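You operate a simulated robot arm through the tools that you are given. There is no shell and no other tool.

You are at the controls of a simulated two-armed robot. One attempt, no reset.

JOB
Zero the pink scale with the yellow dish on it, weigh the dough ball, reject it if under 50 g.
Fine: rejects go in the red tub, a good ball back on the white tray; dish back, scale off.

The check looks at the end state, three seconds after you hand in, the way a careful person would. Anything else that was tipped, shoved, dropped, spilled or broken makes it a failure.

ROBOT AND FRAMES
Two 7-joint arms with two-finger parallel grippers on one trunk, on a base that drives. Base frame: it is fixed to the floor where the robot stands at the start and does not move with it; the origin is under the middle of the robot, x ahead of it, y to its left, z up. Lengths are in mm, angles in rad, forces in N, time in s.
The left shoulder is at the start at [110, 170, 1464], the right one opposite. With the tool pointing down near the work surface each hand reaches from about 380 to 720 mm from the robot's upright axis, wherever it stands, measured 20 degrees to its own side. Places, roughly: dish [500, 400, 800]; lumptray [600, 600, 800]; on key on the scale [400, 0, 600]; reject [500, 800, 800]; top of the scale pan [500, 100, 600]; zero key on the scale [400, 0, 600]. Payload 1.57 kg a hand.
The TCP of each hand is the grasp point between the finger pads, 30 mm short of the fingertips. In the tool frame z runs along the fingers and y along their closing line. The gripper opens to 80 mm. The fingers are 17 mm wide and 12 mm thick; the gripper's body (40 by 82 mm) begins 80 mm behind the TCP.
Orientation is told as [roll, pitch, yaw] about the base's x, y, z axes, in that order, counted from this pose: with the fingers straight down and closing along the base's y, the tool's x points along the base's -x, its y along +y and its z along -z.

CONTROLS
- The arms move only by the tool arm_command. It takes "left_series", "right_series" or both (then of equal length, played together; a hand with none holds still); each is a list of rows, each an object (a shift or turn left out is 0, a gripper value left out holds the last) with "hand": the closure, from 0 (fully open) to 1 (shut); "travel": the shift along the tool's x, y, z in cm, a list of three; "rotation": the turn, a rotation vector about the tool's x, y, z in rad, a list of three. In form: [{"hand": hand, "travel": [dx, dy, dz], "rotation": [ax, ay, az]}, ...]. A call has 1 to 20 rows; each row is the pose to reach, as a shift and turn from the pose commanded when the call began, along the tool's axes at that moment. A row lasts 0.2 s, in which the tool goes at most 50 mm and 0.15 rad; a call with a longer step from one row to the next is refused whole, and so is a gripper value outside its range. A pose out of reach is approached as far as the arm can. The call stops where the force on the tool passes 50 N (or 10 N more than at its start, if that is more) or the arm is blocked; 0.2 s more then pass. The fingers move at their own pace (about 72 mm/s each) and stop on an object; they squeeze with about 41 N. The grip force told is the motor's: it shows also when the fingers shut on nothing. Time passes only in rows, and 0.2 s behind the last, so rows that repeat a pose let the fingers close. The reply holds the time, the measured pose of the TCP, the force on the tool along the base axes, the opening and the grip force, in the units named above and with some noise, with the torque about the TCP (base axes, N m) and any sound that the robot's microphone picked up, and new pictures: "pictures" is both (left out), scene, wrist or none (wrist: the cameras of the hands that moved).
- Cameras (640 x 400 px; columns grow to the right, rows downward): "scene" is now at [130.7, 47, 1636.6]; the picture's right is [0.69, -0.73, -0.00], its down [-0.61, -0.58, -0.55] and it looks along [0.40, 0.38, -0.84] (base axes); focal length 291 px, centre (320, 200). "left" rides on the left gripper at [72, 7, -122] in its tool frame; the picture's right is [-0.09, 1.00, 0.00], its down [-0.84, -0.08, -0.54] and it looks along [-0.54, -0.05, 0.84] (tool axes); focal length 238 px, centre (320, 200). "right" rides on the right gripper at [72, -7, -122] in its tool frame; the picture's right is [0.09, 1.00, 0.00], its down [-0.84, 0.08, -0.54] and it looks along [-0.54, 0.05, 0.84] (tool axes); focal length 238 px, centre (320, 200).
- move_column(by): slides the trunk up (or, below 0, down) by that many mm; the arms and the scene camera ride with it, the base frame stays. It gives what a move gives, with no picture.
- roll_base(legs): drives the robot by 1 to 6 legs, each [ahead, left, turn to the left] in mm, mm and rad, along the robot's own axes; the way and the turn of a leg run together, so that a leg with both is an arc; at most 1500 mm and 3.142 rad a leg. The arms and the cameras ride along, it lands a little off, and it stops where it bumps. It gives what a move gives, and a new picture of the scene camera.
- head_to(pan, tilt): turns the head with the scene camera to pan (to the left, within 1.501 rad either way) and tilt (down, from -0.506 to 1.204), counted from straight ahead of the robot. It gives what a move gives, and a new picture of the scene camera.
- pixel_to_xyz(camera, pixels): for up to 12 pixels [column, row] of the newest picture of that camera ("zoom" is the newest enlarged one), the place [x, y, z] in the base frame of the surface seen there, good to about 2 mm. The clock stands still meanwhile.
- zoom(camera, box): a new picture of the part [left, top, right, bottom] of that camera's present view, enlarged. The clock stands still meanwhile.
- sign_off(): hands the job in; it is judged then, once.

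Unless the task says otherwise, let go and move clear before handing in.

The tools are called as a command line: name --argument value ..., lists and objects as JSON in quotes. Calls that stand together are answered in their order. arm_command: Moves the arms, as the interface text tells. Its arguments: {"type":"object","properties":{"left_series":{"type":"array"},"right_series":{"type":"array"},"pictures":{"type":"string","enum":["both","scene","wrist","none"]}},"required":[]} The other tools are called the same way: move_column (by) slides the trunk up or down; roll_base (legs) drives the base; head_to (pan, tilt) turns the head that bears the scene camera; pixel_to_xyz (camera, pixels) gives the place of the surface under pixels of a picture; zoom (camera, box) takes an enlarged picture of a part of a camera's view; sign_off () hands the job in.

At the start:

```text
t: 0.0
left_tool_pos: [424.1, 571.4, 995.1]
left_tcp_rot: [0.0, 0.0, -0.002]
left_contact_force: [0.4, -0.3, 0.9]
left_ft_torque: [-0.01, 0.02, 0.02]
left_opening: 80.1
left_grip_force: 0.0
right_tool_pos: [640.6, 97.1, 995.3]
right_tcp_rot: [-0.001, 0.0, 0.0]
right_contact_force: [0.4, -0.5, 0.6]
right_ft_torque: [0.03, 0.01, 0.01]
right_opening: 80.0
right_grip_force: 0.1
trunk travel left (down, up): [-778.0, 112.0]
robot x, y, heading: [2.8, 3.4, -0.004]
head pan, tilt: [0.757, 0.993]
```

scene: 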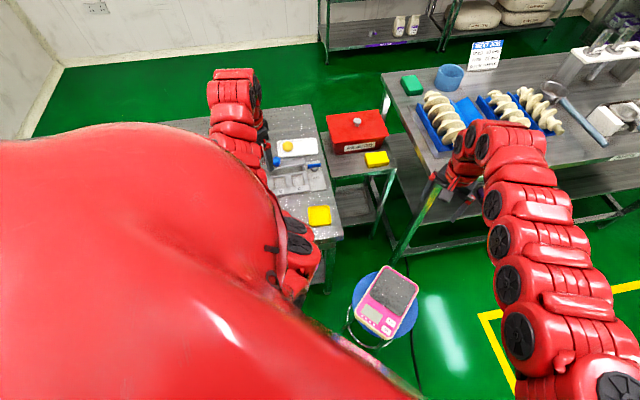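
right: 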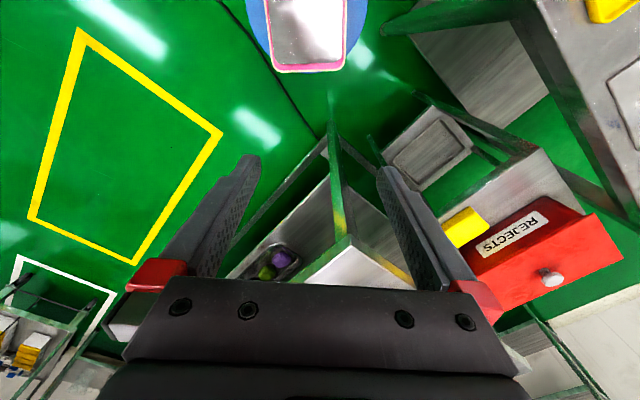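
left: 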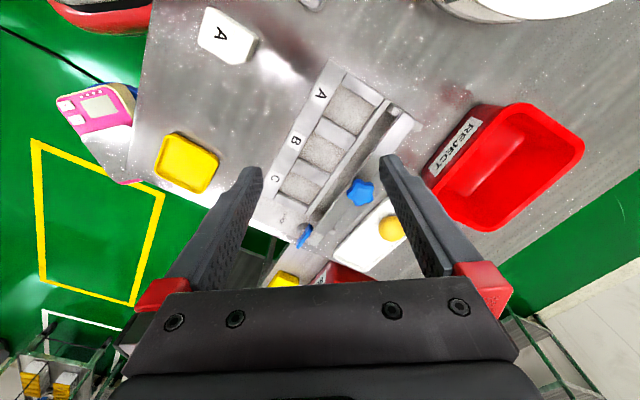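

The scene picture shows the pink scale on a blue stool near (385,305), a yellow dish at (318,215), the white tray with a ball at (295,147); the left wrist view shows a red open tub labelled REJECT at (510,165). I'll look closer before moving.

zoom --camera "scene" --box '[330, 250, 440, 360]'

zoom --camera "scene" --box '[250, 90, 410, 240]'

zoom --camera "left" --box '[130, 0, 600, 290]'

pixel_to_xyz --camera "left" --pixels '[[187, 163], [392, 228], [165, 135], [210, 190], [365, 250], [405, 215], [510, 165], [228, 35], [360, 192], [305, 235], [560, 230], [445, 190]]'

pixel_to_xyz --camera "scene" --pixels '[[318, 215], [287, 147], [298, 150], [395, 292], [373, 313], [388, 329], [391, 321], [362, 335], [385, 345], [412, 300], [355, 130], [377, 158]]'

```text
3.64 times, centred on (385, 305) of scene
```

zoom: 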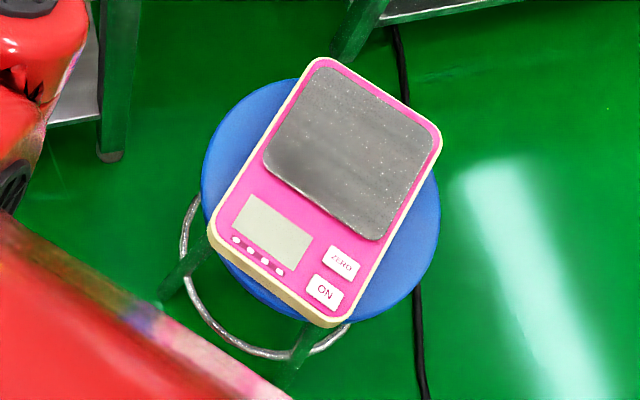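

```text
2.67 times, centred on (330, 165) of scene
```

zoom: 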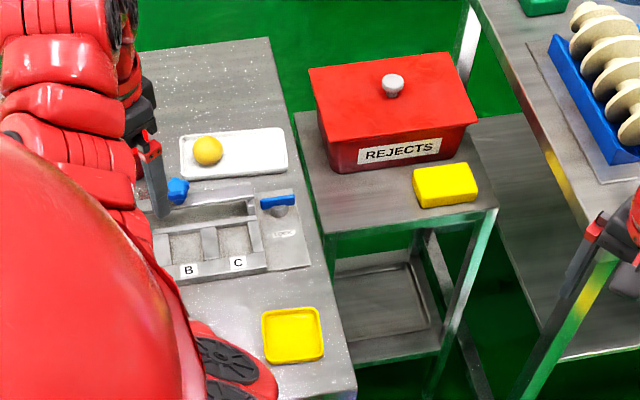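

```text
1.36 times, centred on (365, 145) of left
```

zoom: 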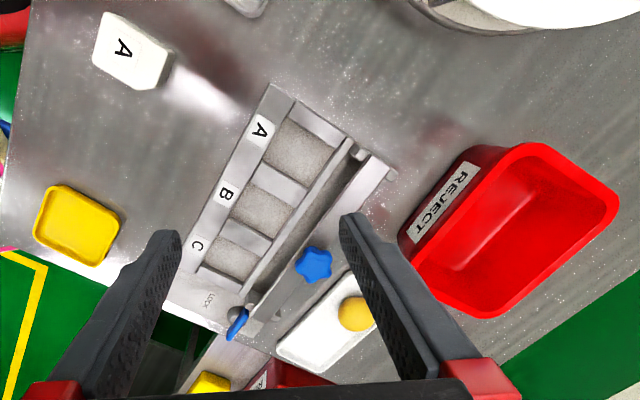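

```text
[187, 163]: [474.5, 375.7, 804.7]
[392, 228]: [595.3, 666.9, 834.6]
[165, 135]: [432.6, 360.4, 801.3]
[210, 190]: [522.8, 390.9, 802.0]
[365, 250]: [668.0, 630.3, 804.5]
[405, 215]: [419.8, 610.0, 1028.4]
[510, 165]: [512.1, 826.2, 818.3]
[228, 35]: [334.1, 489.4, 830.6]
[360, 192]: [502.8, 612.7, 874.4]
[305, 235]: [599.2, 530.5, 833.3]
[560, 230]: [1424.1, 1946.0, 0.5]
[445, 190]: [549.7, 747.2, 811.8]
```

```text
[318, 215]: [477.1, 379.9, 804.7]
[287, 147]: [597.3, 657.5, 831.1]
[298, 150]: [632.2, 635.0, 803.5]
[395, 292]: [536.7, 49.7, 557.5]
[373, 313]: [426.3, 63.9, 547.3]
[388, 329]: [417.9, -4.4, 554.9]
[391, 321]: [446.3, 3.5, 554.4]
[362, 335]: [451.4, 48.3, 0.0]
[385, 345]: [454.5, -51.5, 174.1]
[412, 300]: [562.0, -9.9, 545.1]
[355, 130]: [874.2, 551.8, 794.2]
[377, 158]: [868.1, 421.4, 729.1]
```

The left wrist view shows table work: dish about [477,378,805], ball about [597,660,832], REJECT tub about [512,826]; scale pan about [537,50,557] with ON key at [418,-4,555] and ZERO at [446,4,554]. I'll look around with the head to see the table's edges and the floor before deciding how to drive.

head_to --pan 1.3 --tilt 0.9

```text
t: 1.0
left_tool_pos: [425.8, 569.9, 994.3]
left_tcp_rot: [0.001, -0.001, 0.0]
left_contact_force: [-0.4, 0.1, 0.5]
left_ft_torque: [0.0, 0.02, 0.05]
left_opening: 79.9
left_grip_force: 0.1
right_tool_pos: [640.6, 98.9, 995.6]
right_tcp_rot: [0.002, 0.002, 0.0]
right_contact_force: [0.8, 0.1, -0.1]
right_ft_torque: [-0.03, 0.04, -0.02]
right_opening: 80.0
right_grip_force: 0.1
trunk travel left (down, up): [-778.0, 112.0]
robot x, y, heading: [-2.3, 0.2, 0.001]
head pan, tilt: [1.3, 0.901]
```

scene: 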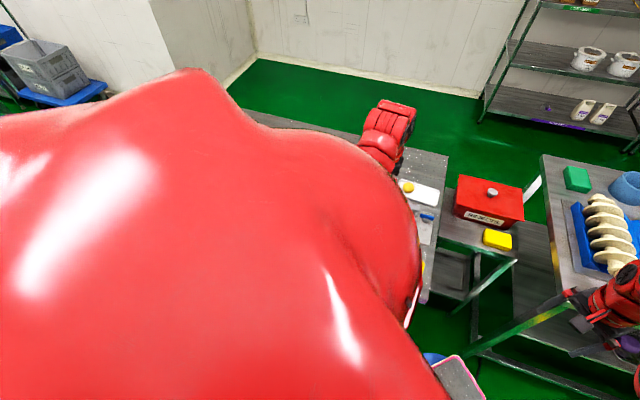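

The left shoulder hides most of the table here. I'll use the left wrist picture to find the table's edges.

pixel_to_xyz --camera "left" --pixels '[[155, 10], [148, 60], [140, 140], [140, 180], [235, 225], [300, 15], [480, 40], [600, 15], [620, 110], [560, 200], [500, 255], [105, 15]]'

pixel_to_xyz --camera "scene" --pixels '[[330, 128], [350, 130], [445, 155], [430, 295], [440, 240], [400, 190], [436, 195], [470, 200], [460, 245], [520, 245], [545, 160], [470, 360]]'

zoom --camera "left" --box '[400, 0, 640, 150]'

head_to --pan 0.3 --tilt 1.1

```text
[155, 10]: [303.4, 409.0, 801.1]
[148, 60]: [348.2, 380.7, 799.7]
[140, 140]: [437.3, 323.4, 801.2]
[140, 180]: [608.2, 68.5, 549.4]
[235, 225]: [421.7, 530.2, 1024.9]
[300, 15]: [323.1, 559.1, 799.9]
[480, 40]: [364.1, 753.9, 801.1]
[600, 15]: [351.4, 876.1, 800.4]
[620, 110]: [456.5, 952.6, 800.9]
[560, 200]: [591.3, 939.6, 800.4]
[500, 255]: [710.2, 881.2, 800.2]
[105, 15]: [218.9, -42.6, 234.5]
```

```text
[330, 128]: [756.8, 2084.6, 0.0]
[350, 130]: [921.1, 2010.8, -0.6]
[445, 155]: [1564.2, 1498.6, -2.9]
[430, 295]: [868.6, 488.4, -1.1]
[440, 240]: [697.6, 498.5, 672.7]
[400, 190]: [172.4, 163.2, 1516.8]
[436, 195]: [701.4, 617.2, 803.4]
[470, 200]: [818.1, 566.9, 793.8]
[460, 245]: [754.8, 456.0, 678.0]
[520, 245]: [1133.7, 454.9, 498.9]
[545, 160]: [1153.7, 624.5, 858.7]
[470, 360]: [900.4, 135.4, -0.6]
```

```text
2.67 times, centred on (520, 75) of left
```

zoom: 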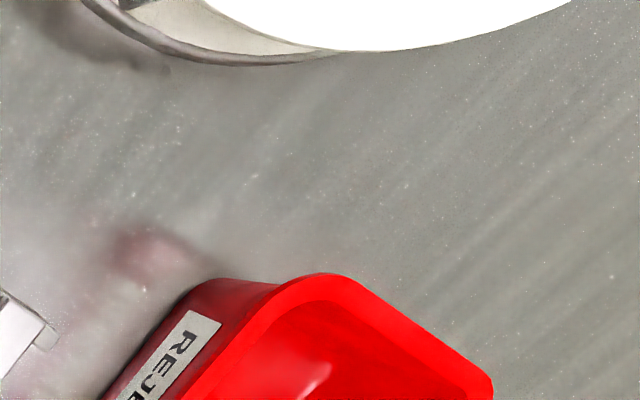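

```text
t: 2.2
left_tool_pos: [425.4, 570.8, 994.7]
left_tcp_rot: [0.0, 0.0, 0.002]
left_contact_force: [-0.3, -0.6, -0.2]
left_ft_torque: [-0.01, -0.02, -0.01]
left_opening: 80.1
left_grip_force: 0.0
right_tool_pos: [639.6, 99.3, 994.1]
right_tcp_rot: [-0.001, -0.001, 0.001]
right_contact_force: [-0.2, 0.9, 0.0]
right_ft_torque: [-0.01, -0.03, -0.04]
right_opening: 79.7
right_grip_force: 0.0
trunk travel left (down, up): [-778.0, 112.0]
robot x, y, heading: [-1.5, -1.3, 0.003]
head pan, tilt: [0.3, 1.1]
```

scene: 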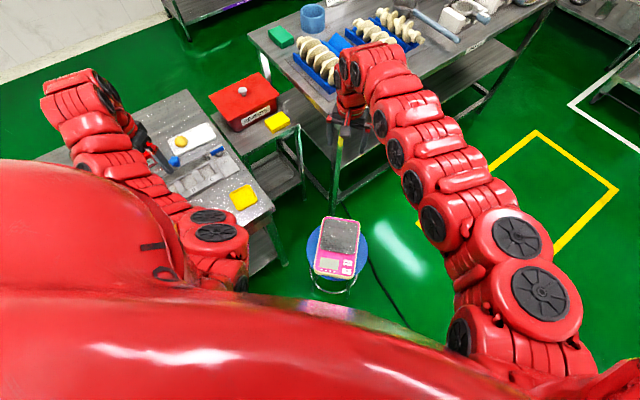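

From those points the table edge facing me runs along (303,409)-(437,323) and its corner is near (489,288); the scale stool is clear of it. Let me look closely at the scale and dish from this head pose.

zoom --camera "scene" --box '[295, 205, 375, 305]'

pixel_to_xyz --camera "zoom" --pixels '[[320, 200], [100, 100]]'

pixel_to_xyz --camera "scene" --pixels '[[60, 95], [100, 85], [95, 165], [140, 190], [210, 235], [110, 90], [390, 65], [410, 130], [430, 195], [500, 240], [520, 290], [480, 340]]'

```text
4.00 times, centred on (335, 255) of scene
```

zoom: 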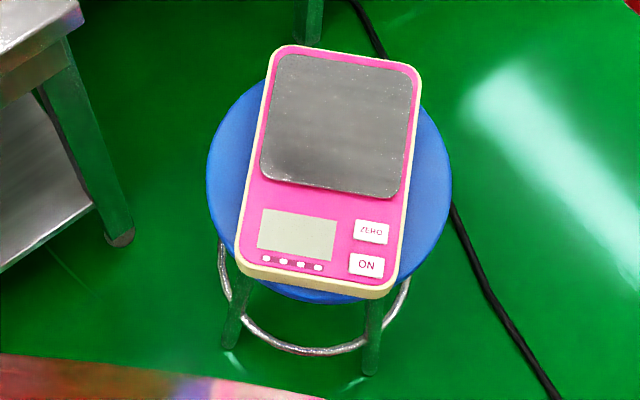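

```text
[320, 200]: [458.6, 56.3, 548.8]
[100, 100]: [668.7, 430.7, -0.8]
```

```text
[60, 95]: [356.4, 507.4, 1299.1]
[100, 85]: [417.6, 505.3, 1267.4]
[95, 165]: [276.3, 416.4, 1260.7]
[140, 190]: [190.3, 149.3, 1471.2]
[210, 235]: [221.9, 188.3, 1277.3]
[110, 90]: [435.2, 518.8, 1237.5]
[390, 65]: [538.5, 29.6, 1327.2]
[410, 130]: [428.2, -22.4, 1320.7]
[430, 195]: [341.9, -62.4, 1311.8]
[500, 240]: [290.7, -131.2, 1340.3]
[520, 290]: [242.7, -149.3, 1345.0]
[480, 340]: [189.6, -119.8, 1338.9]
```

The scale display is blank (off) with keys ON and ZERO clearly visible in the zoom at (366,265) and (371,232). I'll measure the keys, pan and scale outline.

pixel_to_xyz --camera "zoom" --pixels '[[366, 265], [371, 232], [349, 264], [384, 266], [356, 231], [388, 234], [365, 278], [275, 60], [410, 75], [262, 175], [395, 195], [340, 130]]'

pixel_to_xyz --camera "zoom" --pixels '[[242, 265], [385, 290], [415, 70], [270, 50], [220, 180], [447, 190], [300, 285], [297, 237], [267, 259], [318, 268], [398, 250], [245, 230]]'

zoom --camera "scene" --box '[150, 110, 270, 220]'

pixel_to_xyz --camera "zoom" --pixels '[[320, 200], [100, 100]]'

```text
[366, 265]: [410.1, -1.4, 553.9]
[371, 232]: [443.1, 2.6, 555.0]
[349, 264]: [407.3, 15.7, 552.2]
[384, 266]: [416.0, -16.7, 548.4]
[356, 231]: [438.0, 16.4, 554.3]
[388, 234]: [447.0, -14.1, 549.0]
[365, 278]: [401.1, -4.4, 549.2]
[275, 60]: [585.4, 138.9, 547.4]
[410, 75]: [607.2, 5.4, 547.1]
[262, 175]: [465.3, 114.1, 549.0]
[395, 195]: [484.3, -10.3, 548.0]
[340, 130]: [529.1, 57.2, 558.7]
```

```text
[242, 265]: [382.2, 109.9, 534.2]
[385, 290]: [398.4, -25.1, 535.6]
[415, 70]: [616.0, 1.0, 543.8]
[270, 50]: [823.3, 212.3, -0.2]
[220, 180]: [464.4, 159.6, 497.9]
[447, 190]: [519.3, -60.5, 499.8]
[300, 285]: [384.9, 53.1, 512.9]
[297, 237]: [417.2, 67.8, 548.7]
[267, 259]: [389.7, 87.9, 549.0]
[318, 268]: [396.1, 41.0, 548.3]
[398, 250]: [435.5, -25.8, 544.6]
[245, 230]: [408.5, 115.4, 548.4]
```

```text
3.64 times, centred on (210, 165) of scene
```

zoom: 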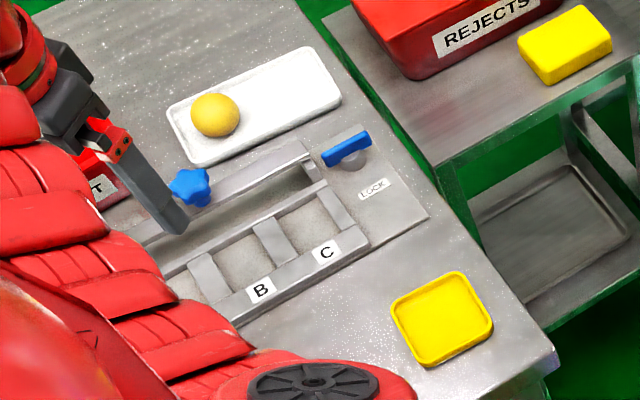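

```text
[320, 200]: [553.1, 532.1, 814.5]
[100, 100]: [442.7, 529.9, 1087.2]
```

The dish in this zoom spans (392,300) to (493,330); I'll measure it, the ball and the tray.

pixel_to_xyz --camera "zoom" --pixels '[[392, 303], [460, 272], [493, 327], [423, 366], [440, 318], [410, 335], [477, 298], [425, 287], [458, 346], [478, 340], [540, 350], [550, 362]]'

pixel_to_xyz --camera "zoom" --pixels '[[215, 112], [192, 115], [238, 112], [215, 137], [168, 110], [306, 48], [340, 95], [203, 165], [290, 80], [188, 150], [250, 110], [190, 187]]'

```text
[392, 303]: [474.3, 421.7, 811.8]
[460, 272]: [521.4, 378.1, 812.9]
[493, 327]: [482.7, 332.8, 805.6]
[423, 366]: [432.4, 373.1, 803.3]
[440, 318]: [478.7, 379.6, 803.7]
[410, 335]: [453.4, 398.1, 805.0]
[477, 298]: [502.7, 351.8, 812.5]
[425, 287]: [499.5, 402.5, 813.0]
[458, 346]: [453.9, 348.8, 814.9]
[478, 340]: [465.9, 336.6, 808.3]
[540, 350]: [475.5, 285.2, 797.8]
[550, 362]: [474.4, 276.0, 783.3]
```

```text
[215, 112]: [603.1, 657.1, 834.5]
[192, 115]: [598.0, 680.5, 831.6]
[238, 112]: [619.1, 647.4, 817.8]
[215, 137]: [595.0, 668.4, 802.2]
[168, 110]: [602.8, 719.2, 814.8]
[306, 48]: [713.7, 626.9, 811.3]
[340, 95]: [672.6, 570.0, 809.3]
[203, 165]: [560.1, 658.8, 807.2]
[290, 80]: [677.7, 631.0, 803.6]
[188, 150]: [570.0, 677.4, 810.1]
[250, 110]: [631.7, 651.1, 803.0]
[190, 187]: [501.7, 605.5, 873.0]
```

Dish is about 65 mm square with rim at z 813, centre about (478,377); the ball sits at about (602,660) with top 834. Before driving I want to know how far my own base reaches out, so I'll look straight down ahead.

pixel_to_xyz --camera "scene" --pixels '[[250, 297], [305, 303], [350, 316], [400, 332], [430, 345], [340, 302], [300, 330], [380, 370]]'

head_to --pan 0.0 --tilt 1.204

```text
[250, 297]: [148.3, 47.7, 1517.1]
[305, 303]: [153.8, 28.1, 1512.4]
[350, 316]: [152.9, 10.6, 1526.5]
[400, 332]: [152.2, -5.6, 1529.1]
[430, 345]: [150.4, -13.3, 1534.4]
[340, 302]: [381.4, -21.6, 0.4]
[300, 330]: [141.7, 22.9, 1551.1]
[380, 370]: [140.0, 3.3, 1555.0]
```

```text
t: 3.0
left_tool_pos: [424.9, 570.4, 994.9]
left_tcp_rot: [0.001, 0.0, 0.001]
left_contact_force: [0.1, 0.6, -0.6]
left_ft_torque: [0.0, 0.0, -0.02]
left_opening: 80.1
left_grip_force: 0.1
right_tool_pos: [640.1, 99.1, 995.7]
right_tcp_rot: [0.0, -0.001, 0.002]
right_contact_force: [-0.4, -0.3, 0.0]
right_ft_torque: [-0.02, -0.01, -0.01]
right_opening: 80.0
right_grip_force: 0.0
trunk travel left (down, up): [-778.0, 112.0]
robot x, y, heading: [-1.2, -0.2, -0.003]
head pan, tilt: [0.0, 1.201]
```

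scene: 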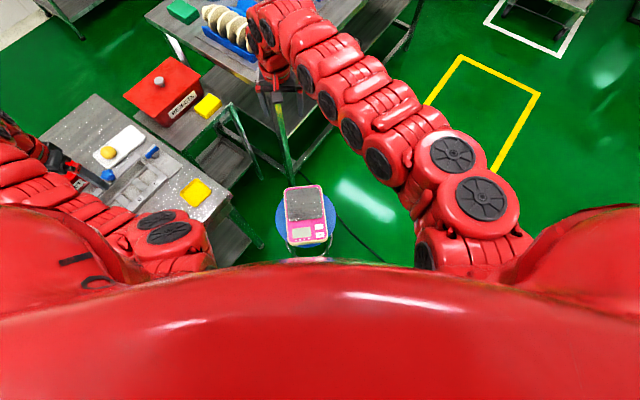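

The scale stays visible at (306,215) and the arms run at about z 1270–1340. I'll raise the left hand 200 mm so the trunk can later come down without it meeting the table.

arm_command --left_series '[{"hand": 0, "travel": [0, 0, -4]}, {"travel": [0, 0, -8]}, {"travel": [0, 0, -12]}, {"travel": [0, 0, -16]}, {"travel": [0, 0, -20]}, {"travel": [0, 0, -20]}]' --pictures "both"

```text
t: 4.4
left_tool_pos: [421.9, 575.5, 1196.4]
left_tcp_rot: [-0.002, 0.0, -0.001]
left_contact_force: [0.4, 0.4, 0.1]
left_ft_torque: [-0.03, -0.02, 0.0]
left_opening: 79.8
left_grip_force: 0.1
left hand out of reach, approached as far as the arm can: row 1, 2, 3, 4
right_tool_pos: [638.8, 98.6, 995.4]
right_tcp_rot: [0.0, -0.002, 0.0]
right_contact_force: [-0.1, 0.8, 0.5]
right_ft_torque: [-0.01, 0.0, 0.0]
right_opening: 79.9
right_grip_force: 0.0
trunk travel left (down, up): [-778.0, 112.0]
robot x, y, heading: [3.0, 0.6, 0.001]
head pan, tilt: [0.0, 1.201]
```

scene: 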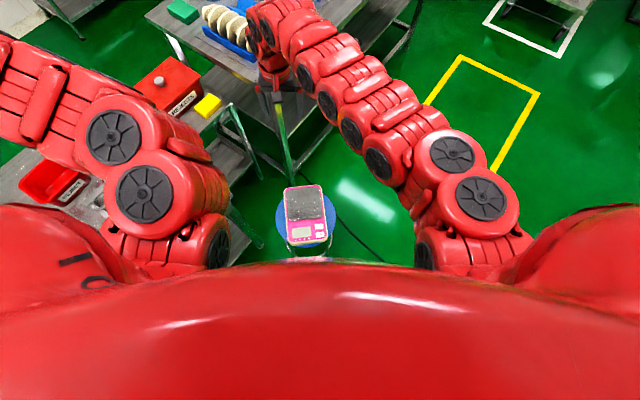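
left: 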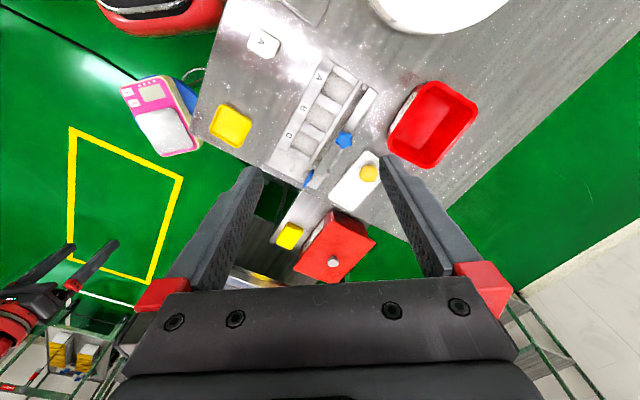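

The left wrist view now shows a red-and-black rounded body at top-left (155,15), probably my own base; I'll locate it and the table edge next to it.

pixel_to_xyz --camera "left" --pixels '[[155, 15], [160, 32], [222, 8], [105, 5], [130, 28], [195, 30], [212, 60], [195, 115], [228, 5], [190, 8], [205, 22], [115, 15]]'

zoom --camera "left" --box '[60, 0, 300, 150]'

```text
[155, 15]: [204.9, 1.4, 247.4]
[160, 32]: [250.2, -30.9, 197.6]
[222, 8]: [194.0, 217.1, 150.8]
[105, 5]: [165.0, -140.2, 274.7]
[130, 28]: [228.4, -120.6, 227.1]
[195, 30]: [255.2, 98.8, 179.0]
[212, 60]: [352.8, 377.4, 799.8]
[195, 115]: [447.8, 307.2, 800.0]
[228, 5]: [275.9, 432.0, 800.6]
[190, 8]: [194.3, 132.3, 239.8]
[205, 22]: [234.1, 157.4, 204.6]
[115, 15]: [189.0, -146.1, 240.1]
```

```text
2.67 times, centred on (180, 75) of left
```

zoom: 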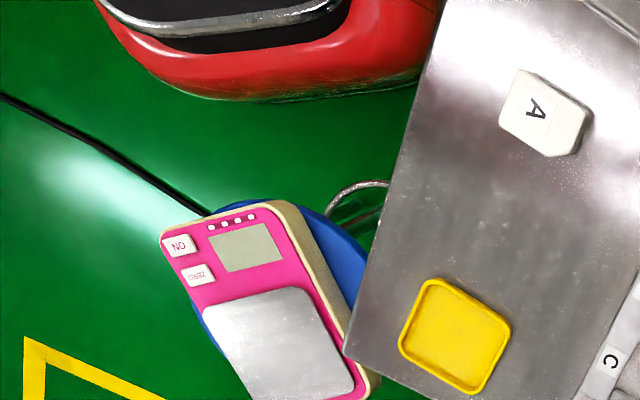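

The base front is at x≈255 and its left corner near (194,217), leaving about 220 mm to the table edge, so a 140 mm shift left is safe and brings ball and tub into left-hand reach.

roll_base --legs '[[0, 140, 0]]'

```text
t: 5.8
left_tool_pos: [424.2, 714.4, 1197.1]
left_tcp_rot: [-0.001, -0.001, -0.003]
left_contact_force: [0.2, 0.1, 0.5]
left_ft_torque: [0.04, -0.02, -0.03]
left_opening: 80.0
left_grip_force: 0.1
right_tool_pos: [640.6, 238.6, 995.8]
right_tcp_rot: [0.002, -0.001, -0.001]
right_contact_force: [0.0, 0.5, -0.5]
right_ft_torque: [-0.05, 0.0, 0.01]
right_opening: 79.9
right_grip_force: 0.0
trunk travel left (down, up): [-778.0, 112.0]
robot x, y, heading: [-0.3, 139.8, -0.006]
head pan, tilt: [0.0, 1.201]
```

scene: 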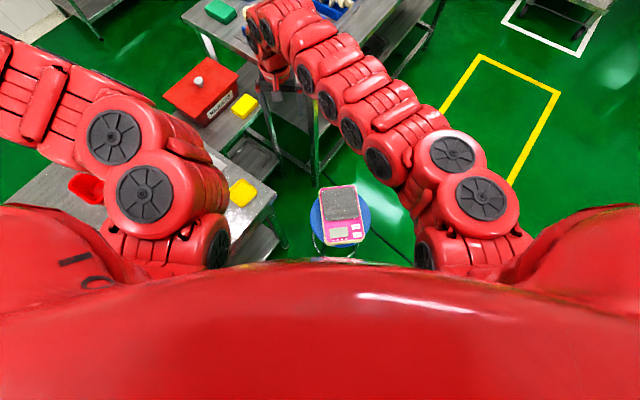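

The base moved cleanly to y≈140. Now I'll lower the trunk 200 mm; the left hand will be at z≈997 above the table and the right at z≈795, clear of the table corner.

move_column --by -200

```text
t: 7.9
left_tool_pos: [423.9, 717.0, 997.4]
left_tcp_rot: [0.0, 0.002, -0.003]
left_contact_force: [-0.4, 0.7, -0.7]
left_ft_torque: [0.01, 0.0, 0.0]
left_opening: 80.1
left_grip_force: 0.0
right_tool_pos: [641.1, 239.0, 795.4]
right_tcp_rot: [0.001, 0.0, -0.001]
right_contact_force: [-0.5, 0.4, 0.7]
right_ft_torque: [0.0, -0.03, 0.0]
right_opening: 79.7
right_grip_force: 0.1
trunk travel left (down, up): [-578.0, 312.0]
robot x, y, heading: [-4.5, 141.3, -0.004]
head pan, tilt: [0.0, 1.201]
```

Both hands are clear. I'll close the right gripper as a poker and bring it over the ON key at about (411,-1), turned 0.19 rad to match the scale.

arm_command --right_series '[{"hand": 1, "travel": [2.8, -3, 1], "rotation": [0, 0, -0.05]}, {"travel": [5.7, -6, 2], "rotation": [0, 0, -0.1]}, {"travel": [8.6, -9, 3], "rotation": [0, 0, -0.15]}, {"travel": [11.5, -12, 4], "rotation": [0, 0, -0.19]}, {"travel": [14.4, -15, 5], "rotation": [0, 0, -0.19]}, {"travel": [17.3, -18, 6], "rotation": [0, 0, -0.19]}, {"travel": [20.2, -21, 7], "rotation": [0, 0, -0.19]}, {"travel": [23, -24, 8], "rotation": [0, 0, -0.19]}, {"travel": [23, -24, 10], "rotation": [0, 0, -0.19]}, {"travel": [23, -24, 10], "rotation": [0, 0, -0.19]}]'

```text
t: 10.1
left_tool_pos: [425.1, 714.6, 998.1]
left_tcp_rot: [0.0, 0.001, -0.001]
left_contact_force: [-0.6, -0.7, -1.1]
left_ft_torque: [0.04, -0.03, -0.03]
left_opening: 80.1
left_grip_force: 0.1
right_tool_pos: [566.6, 12.0, 682.4]
right_tcp_rot: [0.0, 0.002, 0.189]
right_contact_force: [-0.4, 0.1, 1.6]
right_ft_torque: [-0.01, 0.01, 0.0]
right_opening: 0.0
right_grip_force: 20.8
right hand out of reach, approached as far as the arm can: row 3, 4, 5, 6, 7, 8, 9, 10
trunk travel left (down, up): [-578.0, 312.0]
robot x, y, heading: [3.2, 143.9, 0.002]
head pan, tilt: [0.0, 1.201]
```

scene: 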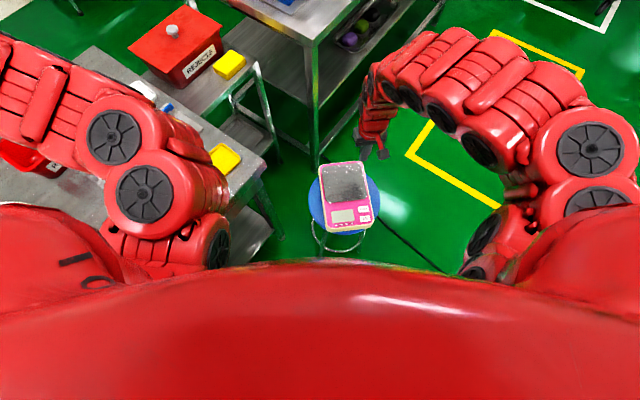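
right: 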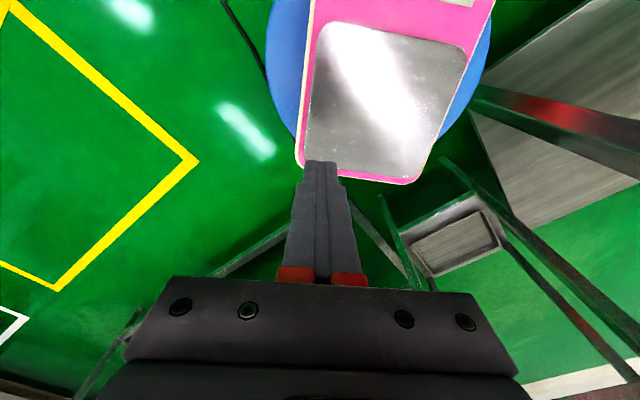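

The right hand stopped short at (567,12,682), with the arm reporting "out of reach" when folding inward. I'll check whether holding the command changes anything before choosing another way.

arm_command --right_series '[{"travel": [0, 0, 0]}, {"travel": [0, 0, 1]}]' --pictures "none"

```text
t: 10.7
left_tool_pos: [425.3, 715.9, 997.1]
left_tcp_rot: [-0.001, 0.001, -0.001]
left_contact_force: [-0.1, 0.1, 0.9]
left_ft_torque: [-0.01, 0.02, -0.02]
left_opening: 80.0
left_grip_force: 0.0
right_tool_pos: [566.1, 13.7, 672.0]
right_tcp_rot: [0.0, 0.0, 0.188]
right_contact_force: [-0.5, 0.0, -0.7]
right_ft_torque: [0.02, 0.0, 0.01]
right_opening: 0.0
right_grip_force: 21.2
trunk travel left (down, up): [-578.0, 312.0]
robot x, y, heading: [0.9, 140.4, -0.001]
head pan, tilt: [0.0, 1.201]
```

The command is clipped to the actual pose, so I can carry on from here. I'll try moving inward while going a little lower.

arm_command --right_series '[{"travel": [1, 0, 1]}, {"travel": [3, 0.4, 3]}, {"travel": [5, 0.7, 3]}, {"travel": [7, 0.9, 3]}, {"travel": [7, 0.9, 3]}]' --pictures "none"

```text
t: 11.9
left_tool_pos: [424.3, 715.7, 997.9]
left_tcp_rot: [0.0, -0.001, -0.002]
left_contact_force: [0.8, 0.3, -0.3]
left_ft_torque: [0.02, 0.0, -0.02]
left_opening: 80.1
left_grip_force: 0.0
right_tool_pos: [556.3, 11.4, 662.7]
right_tcp_rot: [0.0, 0.001, 0.188]
right_contact_force: [0.1, -0.2, 1.1]
right_ft_torque: [0.0, 0.01, 0.01]
right_opening: 0.0
right_grip_force: 21.8
right hand out of reach, approached as far as the arm can: row 2, 3, 4, 5
trunk travel left (down, up): [-578.0, 312.0]
robot x, y, heading: [0.2, 142.1, -0.003]
head pan, tilt: [0.0, 1.201]
```

The inward limit depends on height below the shoulder, so a higher trunk helps. I'll raise the trunk 100 mm and try again.

move_column --by 100

arm_command --right_series '[{"travel": [0, 0, 4]}, {"travel": [0, 0, 8]}, {"travel": [3, 0.5, 8]}, {"travel": [6, 0.8, 8]}, {"travel": [9, 1.1, 8]}, {"travel": [12, 1.3, 8]}, {"travel": [14.5, 1.5, 8]}, {"travel": [14.5, 1.5, 8]}]'

```text
t: 13.3
left_tool_pos: [424.5, 715.9, 1097.4]
left_tcp_rot: [0.0, 0.0, -0.003]
left_contact_force: [0.4, -0.3, 0.0]
left_ft_torque: [-0.02, 0.02, -0.04]
left_opening: 80.1
left_grip_force: 0.1
right_tool_pos: [558.3, 9.6, 763.5]
right_tcp_rot: [0.0, 0.001, 0.188]
right_contact_force: [-0.7, 1.2, -0.4]
right_ft_torque: [0.0, 0.01, 0.0]
right_opening: 0.0
right_grip_force: 21.3
trunk travel left (down, up): [-678.0, 212.0]
robot x, y, heading: [3.5, 143.7, -0.0]
head pan, tilt: [0.0, 1.201]
```

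```text
t: 15.1
left_tool_pos: [424.0, 715.7, 1096.5]
left_tcp_rot: [0.001, 0.002, -0.003]
left_contact_force: [-0.1, 0.3, -0.8]
left_ft_torque: [-0.02, 0.02, 0.03]
left_opening: 80.0
left_grip_force: 0.1
right_tool_pos: [457.1, 3.5, 635.0]
right_tcp_rot: [0.0, 0.002, 0.186]
right_contact_force: [-0.7, 0.3, -0.8]
right_ft_torque: [0.01, 0.0, -0.01]
right_opening: 0.1
right_grip_force: 21.4
right hand out of reach, approached as far as the arm can: row 4, 5, 6, 7, 8
trunk travel left (down, up): [-678.0, 212.0]
robot x, y, heading: [2.3, 143.4, -0.005]
head pan, tilt: [0.0, 1.201]
```

scene: 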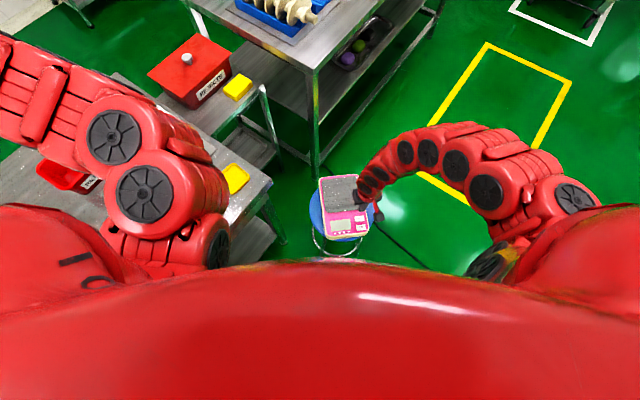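
right: 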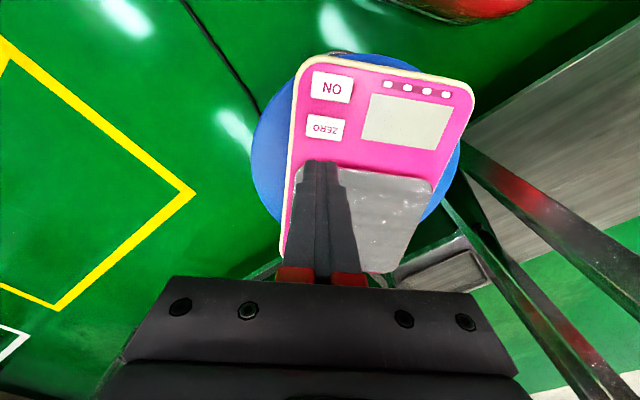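

Now at (457,4,635) right behind the ZERO key; the wrist view shows ON at (331,87) and ZERO at (325,128). I'll raise the trunk another 70 mm and come down inward to the ON key.

move_column --by 70

arm_command --right_series '[{"travel": [0, 0, 3]}, {"travel": [1.5, 0.3, 6]}, {"travel": [3, 0.6, 6]}, {"travel": [4.6, 0.9, 6]}, {"travel": [4.6, 0.9, 6]}]'

```text
t: 16.1
left_tool_pos: [425.7, 716.9, 1166.4]
left_tcp_rot: [0.0, 0.0, 0.0]
left_contact_force: [0.2, 0.5, -0.4]
left_ft_torque: [-0.01, -0.01, -0.01]
left_opening: 80.0
left_grip_force: 0.0
right_tool_pos: [458.5, 3.4, 705.6]
right_tcp_rot: [-0.002, 0.002, 0.187]
right_contact_force: [0.1, 0.1, 0.4]
right_ft_torque: [-0.04, 0.0, 0.02]
right_opening: 0.1
right_grip_force: 21.4
trunk travel left (down, up): [-748.0, 142.0]
robot x, y, heading: [0.5, 142.7, -0.001]
head pan, tilt: [0.0, 1.201]
```

```text
t: 17.4
left_tool_pos: [424.2, 717.9, 1167.3]
left_tcp_rot: [0.001, 0.001, 0.0]
left_contact_force: [-0.2, 1.1, 0.2]
left_ft_torque: [-0.02, -0.02, -0.01]
left_opening: 79.9
left_grip_force: 0.1
right_tool_pos: [410.7, 2.9, 645.2]
right_tcp_rot: [0.001, 0.0, 0.185]
right_contact_force: [0.1, 0.7, -0.6]
right_ft_torque: [0.02, 0.03, 0.03]
right_opening: 0.1
right_grip_force: 20.9
trunk travel left (down, up): [-748.0, 142.0]
robot x, y, heading: [0.7, 143.0, -0.003]
head pan, tilt: [0.0, 1.201]
```

scene: 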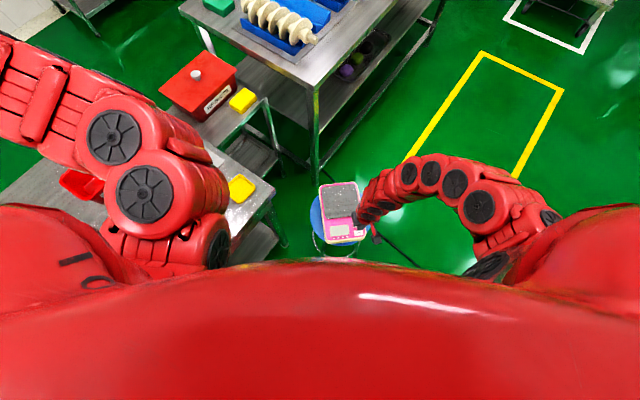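
right: 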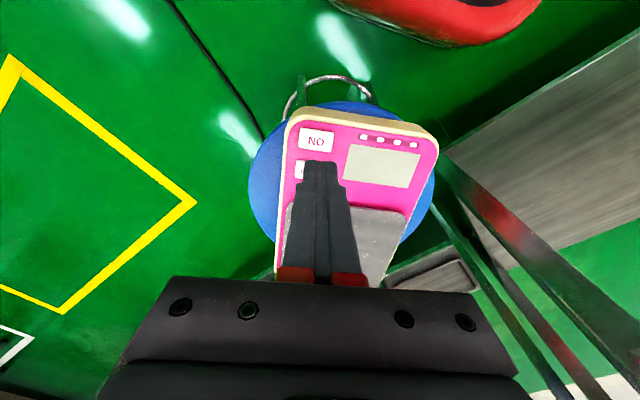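

The right hand is now over the keys at (411,3,645). I'll measure the ON and ZERO keys from this wrist view to place the press accurately.

zoom --camera "right" --box '[260, 90, 460, 215]'

pixel_to_xyz --camera "right" --pixels '[[316, 141], [301, 131], [332, 131], [302, 150], [331, 152], [298, 170], [290, 120], [320, 165], [385, 165], [360, 230]]'

```text
3.20 times, centred on (360, 152) of right
```

zoom: 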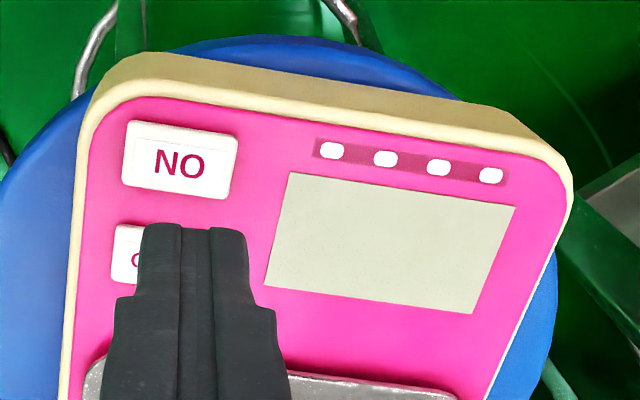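

```text
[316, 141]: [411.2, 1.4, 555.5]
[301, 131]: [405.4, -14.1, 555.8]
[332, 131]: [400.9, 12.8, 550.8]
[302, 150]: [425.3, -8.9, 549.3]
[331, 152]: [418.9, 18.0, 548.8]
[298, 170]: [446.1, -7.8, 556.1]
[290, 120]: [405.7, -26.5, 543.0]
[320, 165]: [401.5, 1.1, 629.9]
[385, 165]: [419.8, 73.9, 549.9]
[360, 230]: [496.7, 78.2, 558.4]
```

ON key centre is (411,1.5,555.5), right under the tool. I'll descend to just above it, then press gently.

arm_command --right_series '[{"travel": [0, 0, 2.5]}, {"travel": [0, 0, 4.5]}, {"travel": [0, 0, 5.5]}, {"travel": [0, 0, 5.8]}, {"travel": [0, 0, 5.8]}]' --pictures "wrist"

```text
t: 18.6
left_tool_pos: [424.6, 715.3, 1167.2]
left_tcp_rot: [0.0, 0.002, -0.001]
left_contact_force: [-0.2, -0.5, 0.5]
left_ft_torque: [0.03, 0.01, 0.02]
left_opening: 79.8
left_grip_force: 0.1
right_tool_pos: [410.7, 4.9, 587.2]
right_tcp_rot: [0.0, 0.001, 0.187]
right_contact_force: [0.4, -0.1, -0.1]
right_ft_torque: [0.03, 0.01, 0.03]
right_opening: 0.0
right_grip_force: 21.3
trunk travel left (down, up): [-748.0, 142.0]
robot x, y, heading: [0.4, 143.2, 0.002]
head pan, tilt: [0.0, 1.201]
```

right: 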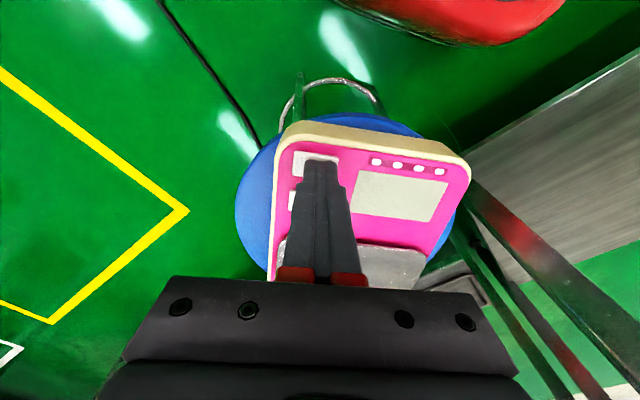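

The fingertips are just above the ON key (wrist picture (318,160)). Pressing in small steps with a slight -3 mm y correction.

arm_command --right_series '[{"travel": [0, -0.3, 0]}, {"travel": [0, -0.3, 0.2]}, {"travel": [0, -0.3, 0.3]}, {"travel": [0, -0.3, 0.4]}]' --pictures "wrist"

```text
t: 19.6
left_tool_pos: [424.1, 716.5, 1167.5]
left_tcp_rot: [0.0, 0.0, -0.003]
left_contact_force: [-0.3, 0.4, 0.6]
left_ft_torque: [0.01, 0.01, 0.0]
left_opening: 80.2
left_grip_force: 0.1
right_tool_pos: [409.7, -1.0, 583.9]
right_tcp_rot: [0.0, 0.001, 0.186]
right_contact_force: [1.0, -0.2, -0.1]
right_ft_torque: [0.03, 0.01, 0.0]
right_opening: 0.0
right_grip_force: 21.7
trunk travel left (down, up): [-748.0, 142.0]
robot x, y, heading: [-1.1, 142.4, -0.002]
head pan, tilt: [0.0, 1.201]
```

right: 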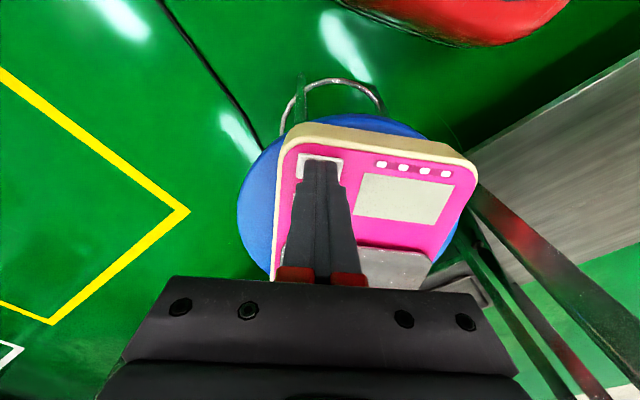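

No contact force yet at z 583.9 (noise only) and the display at (403,197) is still blank. Continuing down in 1–2 mm steps.

arm_command --right_series '[{"travel": [0, 0, 0.1]}, {"travel": [0, 0, 0.2]}, {"travel": [0, 0, 0.2]}]' --pictures "wrist"

```text
t: 20.4
left_tool_pos: [424.6, 716.4, 1167.3]
left_tcp_rot: [-0.001, 0.0, -0.001]
left_contact_force: [-0.6, -0.7, 0.4]
left_ft_torque: [-0.03, 0.01, 0.0]
left_opening: 80.1
left_grip_force: 0.0
right_tool_pos: [412.3, 1.4, 584.0]
right_tcp_rot: [0.001, 0.0, 0.188]
right_contact_force: [0.1, -1.4, 2.8]
right_ft_torque: [-0.05, 0.02, 0.04]
right_opening: 0.2
right_grip_force: 21.0
trunk travel left (down, up): [-748.0, 142.0]
robot x, y, heading: [-1.1, 140.2, -0.007]
head pan, tilt: [0.0, 1.201]
heard: click
```

right: 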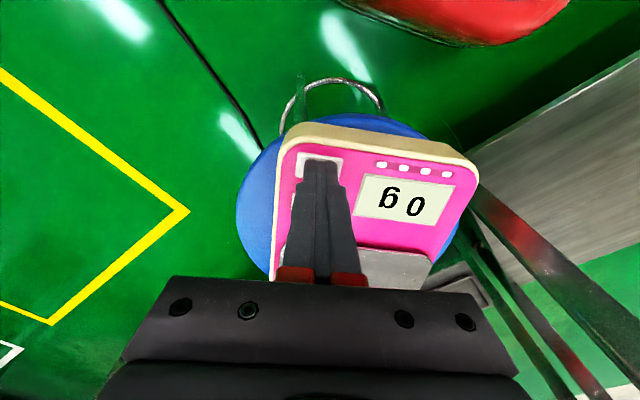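

A click was heard and the display now reads "0 g" at (403,197) – the scale is on. I'll lift the right hand off the key and check where the left arm lies before reaching for the dish.

arm_command --right_series '[{"travel": [0, 0, -1]}, {"travel": [0, 0, -4]}, {"travel": [-2, 0, -8]}, {"travel": [-5, 0, -12]}, {"travel": [-8, 0, -16]}, {"travel": [-8, 0, -16]}]'

pixel_to_xyz --camera "scene" --pixels '[[110, 135], [145, 190], [60, 90], [190, 160], [215, 170], [20, 60], [160, 120], [205, 240]]'

```text
t: 21.8
left_tool_pos: [424.1, 715.5, 1166.9]
left_tcp_rot: [-0.001, 0.0, -0.002]
left_contact_force: [-0.4, -0.4, -0.5]
left_ft_torque: [0.01, -0.01, 0.02]
left_opening: 80.1
left_grip_force: 0.1
right_tool_pos: [491.4, 17.8, 743.1]
right_tcp_rot: [0.002, 0.003, 0.189]
right_contact_force: [0.7, -0.6, 0.2]
right_ft_torque: [0.02, -0.03, -0.03]
right_opening: 0.0
right_grip_force: 21.3
trunk travel left (down, up): [-748.0, 142.0]
robot x, y, heading: [3.2, 140.1, 0.001]
head pan, tilt: [0.0, 1.201]
```

scene: 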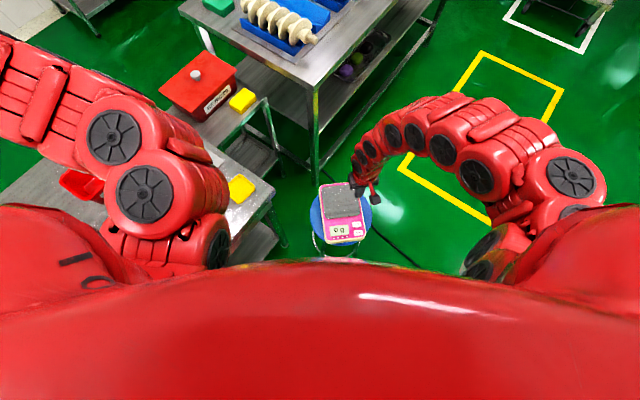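
right: 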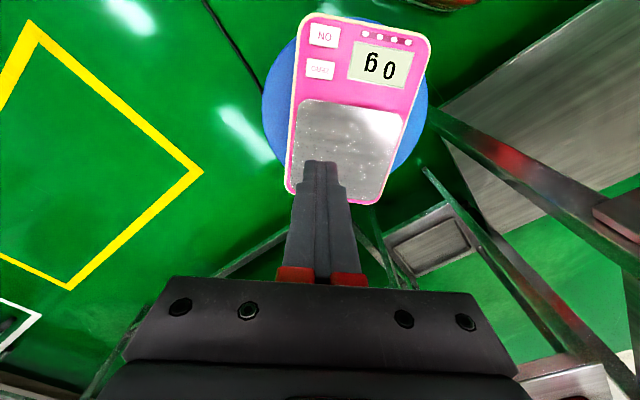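

```text
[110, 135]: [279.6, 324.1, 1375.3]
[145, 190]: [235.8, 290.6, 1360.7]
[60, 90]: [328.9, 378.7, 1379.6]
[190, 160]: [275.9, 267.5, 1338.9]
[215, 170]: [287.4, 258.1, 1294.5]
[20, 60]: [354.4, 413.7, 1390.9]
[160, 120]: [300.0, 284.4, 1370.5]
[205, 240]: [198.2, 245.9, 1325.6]
```

The left elbow sits at about (290,270,1300), which would be near the right arm's path to the dish. I'll lower the left hand to z≈1000 so that arm swings back outward, as it was at the start.

arm_command --left_series '[{"travel": [0, 0, 4]}, {"travel": [0, 0, 8]}, {"travel": [0, 0, 12]}, {"travel": [0, 0, 16]}, {"travel": [0, 0, 16]}]'

```text
t: 22.9
left_tool_pos: [449.4, 728.9, 1017.2]
left_tcp_rot: [0.0, 0.001, -0.001]
left_contact_force: [0.1, 0.0, 0.2]
left_ft_torque: [0.02, 0.0, -0.04]
left_opening: 79.8
left_grip_force: 0.0
left hand out of reach, approached as far as the arm can: row 1, 2, 3, 4, 5
right_tool_pos: [492.7, 16.6, 742.2]
right_tcp_rot: [0.001, 0.004, 0.19]
right_contact_force: [-0.1, -0.6, -0.4]
right_ft_torque: [0.01, -0.03, -0.03]
right_opening: 0.0
right_grip_force: 20.8
trunk travel left (down, up): [-748.0, 142.0]
robot x, y, heading: [2.6, 141.4, 0.001]
head pan, tilt: [0.0, 1.201]
```

scene: 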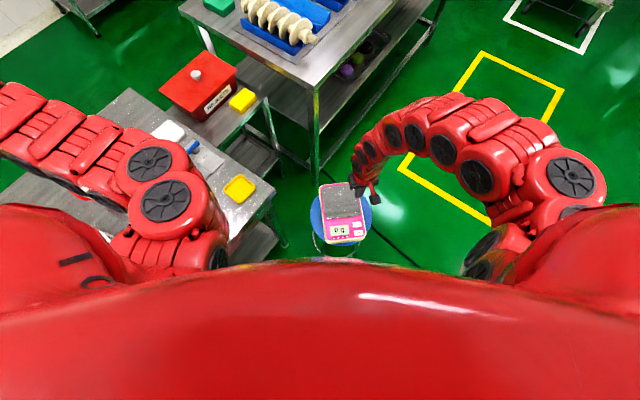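
left: 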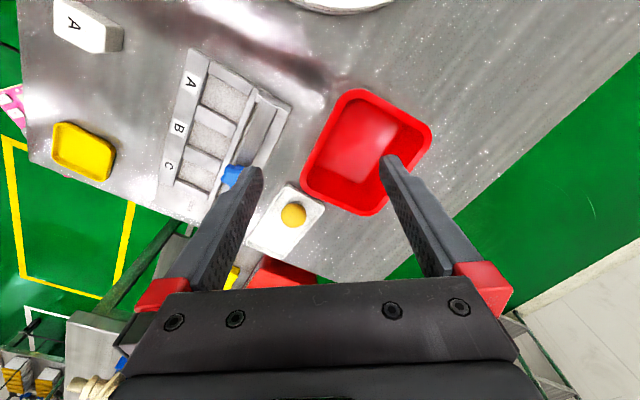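

The left arm has swung outward. Let me read the scale's display closely and locate the left elbow again.

zoom --camera "scene" --box '[310, 175, 380, 260]'

pixel_to_xyz --camera "scene" --pixels '[[165, 200], [150, 165], [195, 190], [210, 225], [90, 150], [30, 120], [110, 190], [220, 240]]'

pixel_to_xyz --camera "left" --pixels '[[82, 150], [54, 127], [77, 123], [113, 157], [97, 180], [55, 160], [293, 213], [281, 213], [305, 214], [370, 160], [340, 180], [415, 135]]'

```text
4.71 times, centred on (345, 218) of scene
```

zoom: 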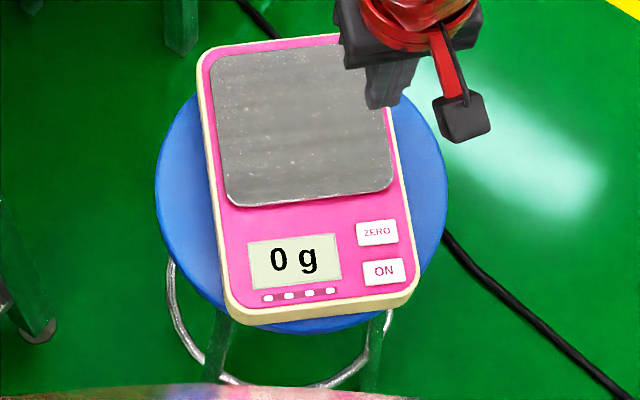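

```text
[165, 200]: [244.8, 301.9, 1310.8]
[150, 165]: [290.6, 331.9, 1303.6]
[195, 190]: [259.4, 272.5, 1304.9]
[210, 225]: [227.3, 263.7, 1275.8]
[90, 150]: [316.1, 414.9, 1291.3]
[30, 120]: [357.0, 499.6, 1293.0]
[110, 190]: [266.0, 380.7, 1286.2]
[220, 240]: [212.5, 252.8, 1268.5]
```

```text
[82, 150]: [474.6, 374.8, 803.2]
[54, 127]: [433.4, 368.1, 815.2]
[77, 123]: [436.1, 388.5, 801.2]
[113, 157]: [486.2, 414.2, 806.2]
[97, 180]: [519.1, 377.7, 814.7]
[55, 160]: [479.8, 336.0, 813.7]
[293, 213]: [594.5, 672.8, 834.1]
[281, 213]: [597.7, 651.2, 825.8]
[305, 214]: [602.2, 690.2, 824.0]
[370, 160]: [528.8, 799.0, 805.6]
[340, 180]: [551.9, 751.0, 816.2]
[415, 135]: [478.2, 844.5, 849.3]
```

The display reads "0 g" with nothing on the pan. I'll do the dish and ball with the left hand, so I'll park the right hand out to the right at about (520,-200,800), then raise the trunk so the left hand can fold in close enough to the dish.

arm_command --right_series '[{"travel": [0.3, -4.3, -1.2]}, {"travel": [0.6, -8.7, -2.4]}, {"travel": [0.9, -13, -3.6]}, {"travel": [1.1, -17.4, -4.7]}, {"travel": [1.35, -21.8, -5.8]}, {"travel": [1.35, -21.8, -5.8]}]' --pictures "scene"

move_column --by 140

```text
t: 24.4
left_tool_pos: [449.1, 728.6, 1017.2]
left_tcp_rot: [-0.003, 0.001, -0.001]
left_contact_force: [0.3, -0.2, -0.2]
left_ft_torque: [-0.01, 0.0, 0.01]
left_opening: 80.2
left_grip_force: 0.1
right_tool_pos: [517.7, -200.8, 800.8]
right_tcp_rot: [0.0, 0.0, 0.189]
right_contact_force: [0.3, -0.4, 0.1]
right_ft_torque: [-0.04, 0.01, 0.01]
right_opening: 0.0
right_grip_force: 20.6
right hand out of reach, approached as far as the arm can: row 1, 2, 3
trunk travel left (down, up): [-748.0, 142.0]
robot x, y, heading: [-0.5, 144.4, 0.0]
head pan, tilt: [0.0, 1.201]
```

scene: 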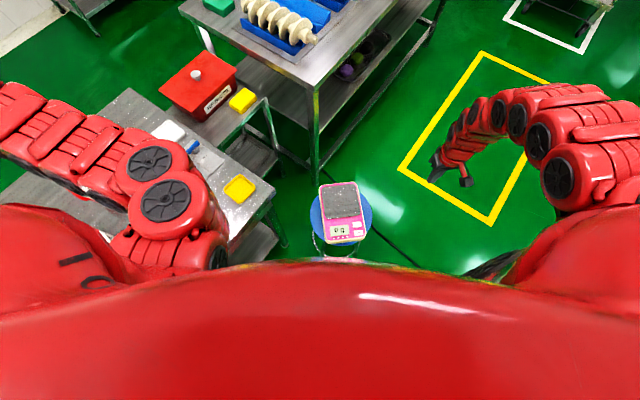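

```text
t: 26.0
left_tool_pos: [448.8, 729.0, 1158.7]
left_tcp_rot: [0.0, 0.001, -0.001]
left_contact_force: [-0.7, 0.1, -0.5]
left_ft_torque: [0.01, 0.01, 0.01]
left_opening: 79.9
left_grip_force: 0.1
right_tool_pos: [518.4, -202.2, 941.5]
right_tcp_rot: [0.001, 0.002, 0.186]
right_contact_force: [-0.7, 1.0, -0.3]
right_ft_torque: [-0.01, 0.01, 0.03]
right_opening: 0.0
right_grip_force: 21.2
trunk travel left (down, up): [-888.0, 2.0]
robot x, y, heading: [0.0, 144.4, -0.001]
head pan, tilt: [0.0, 1.201]
```

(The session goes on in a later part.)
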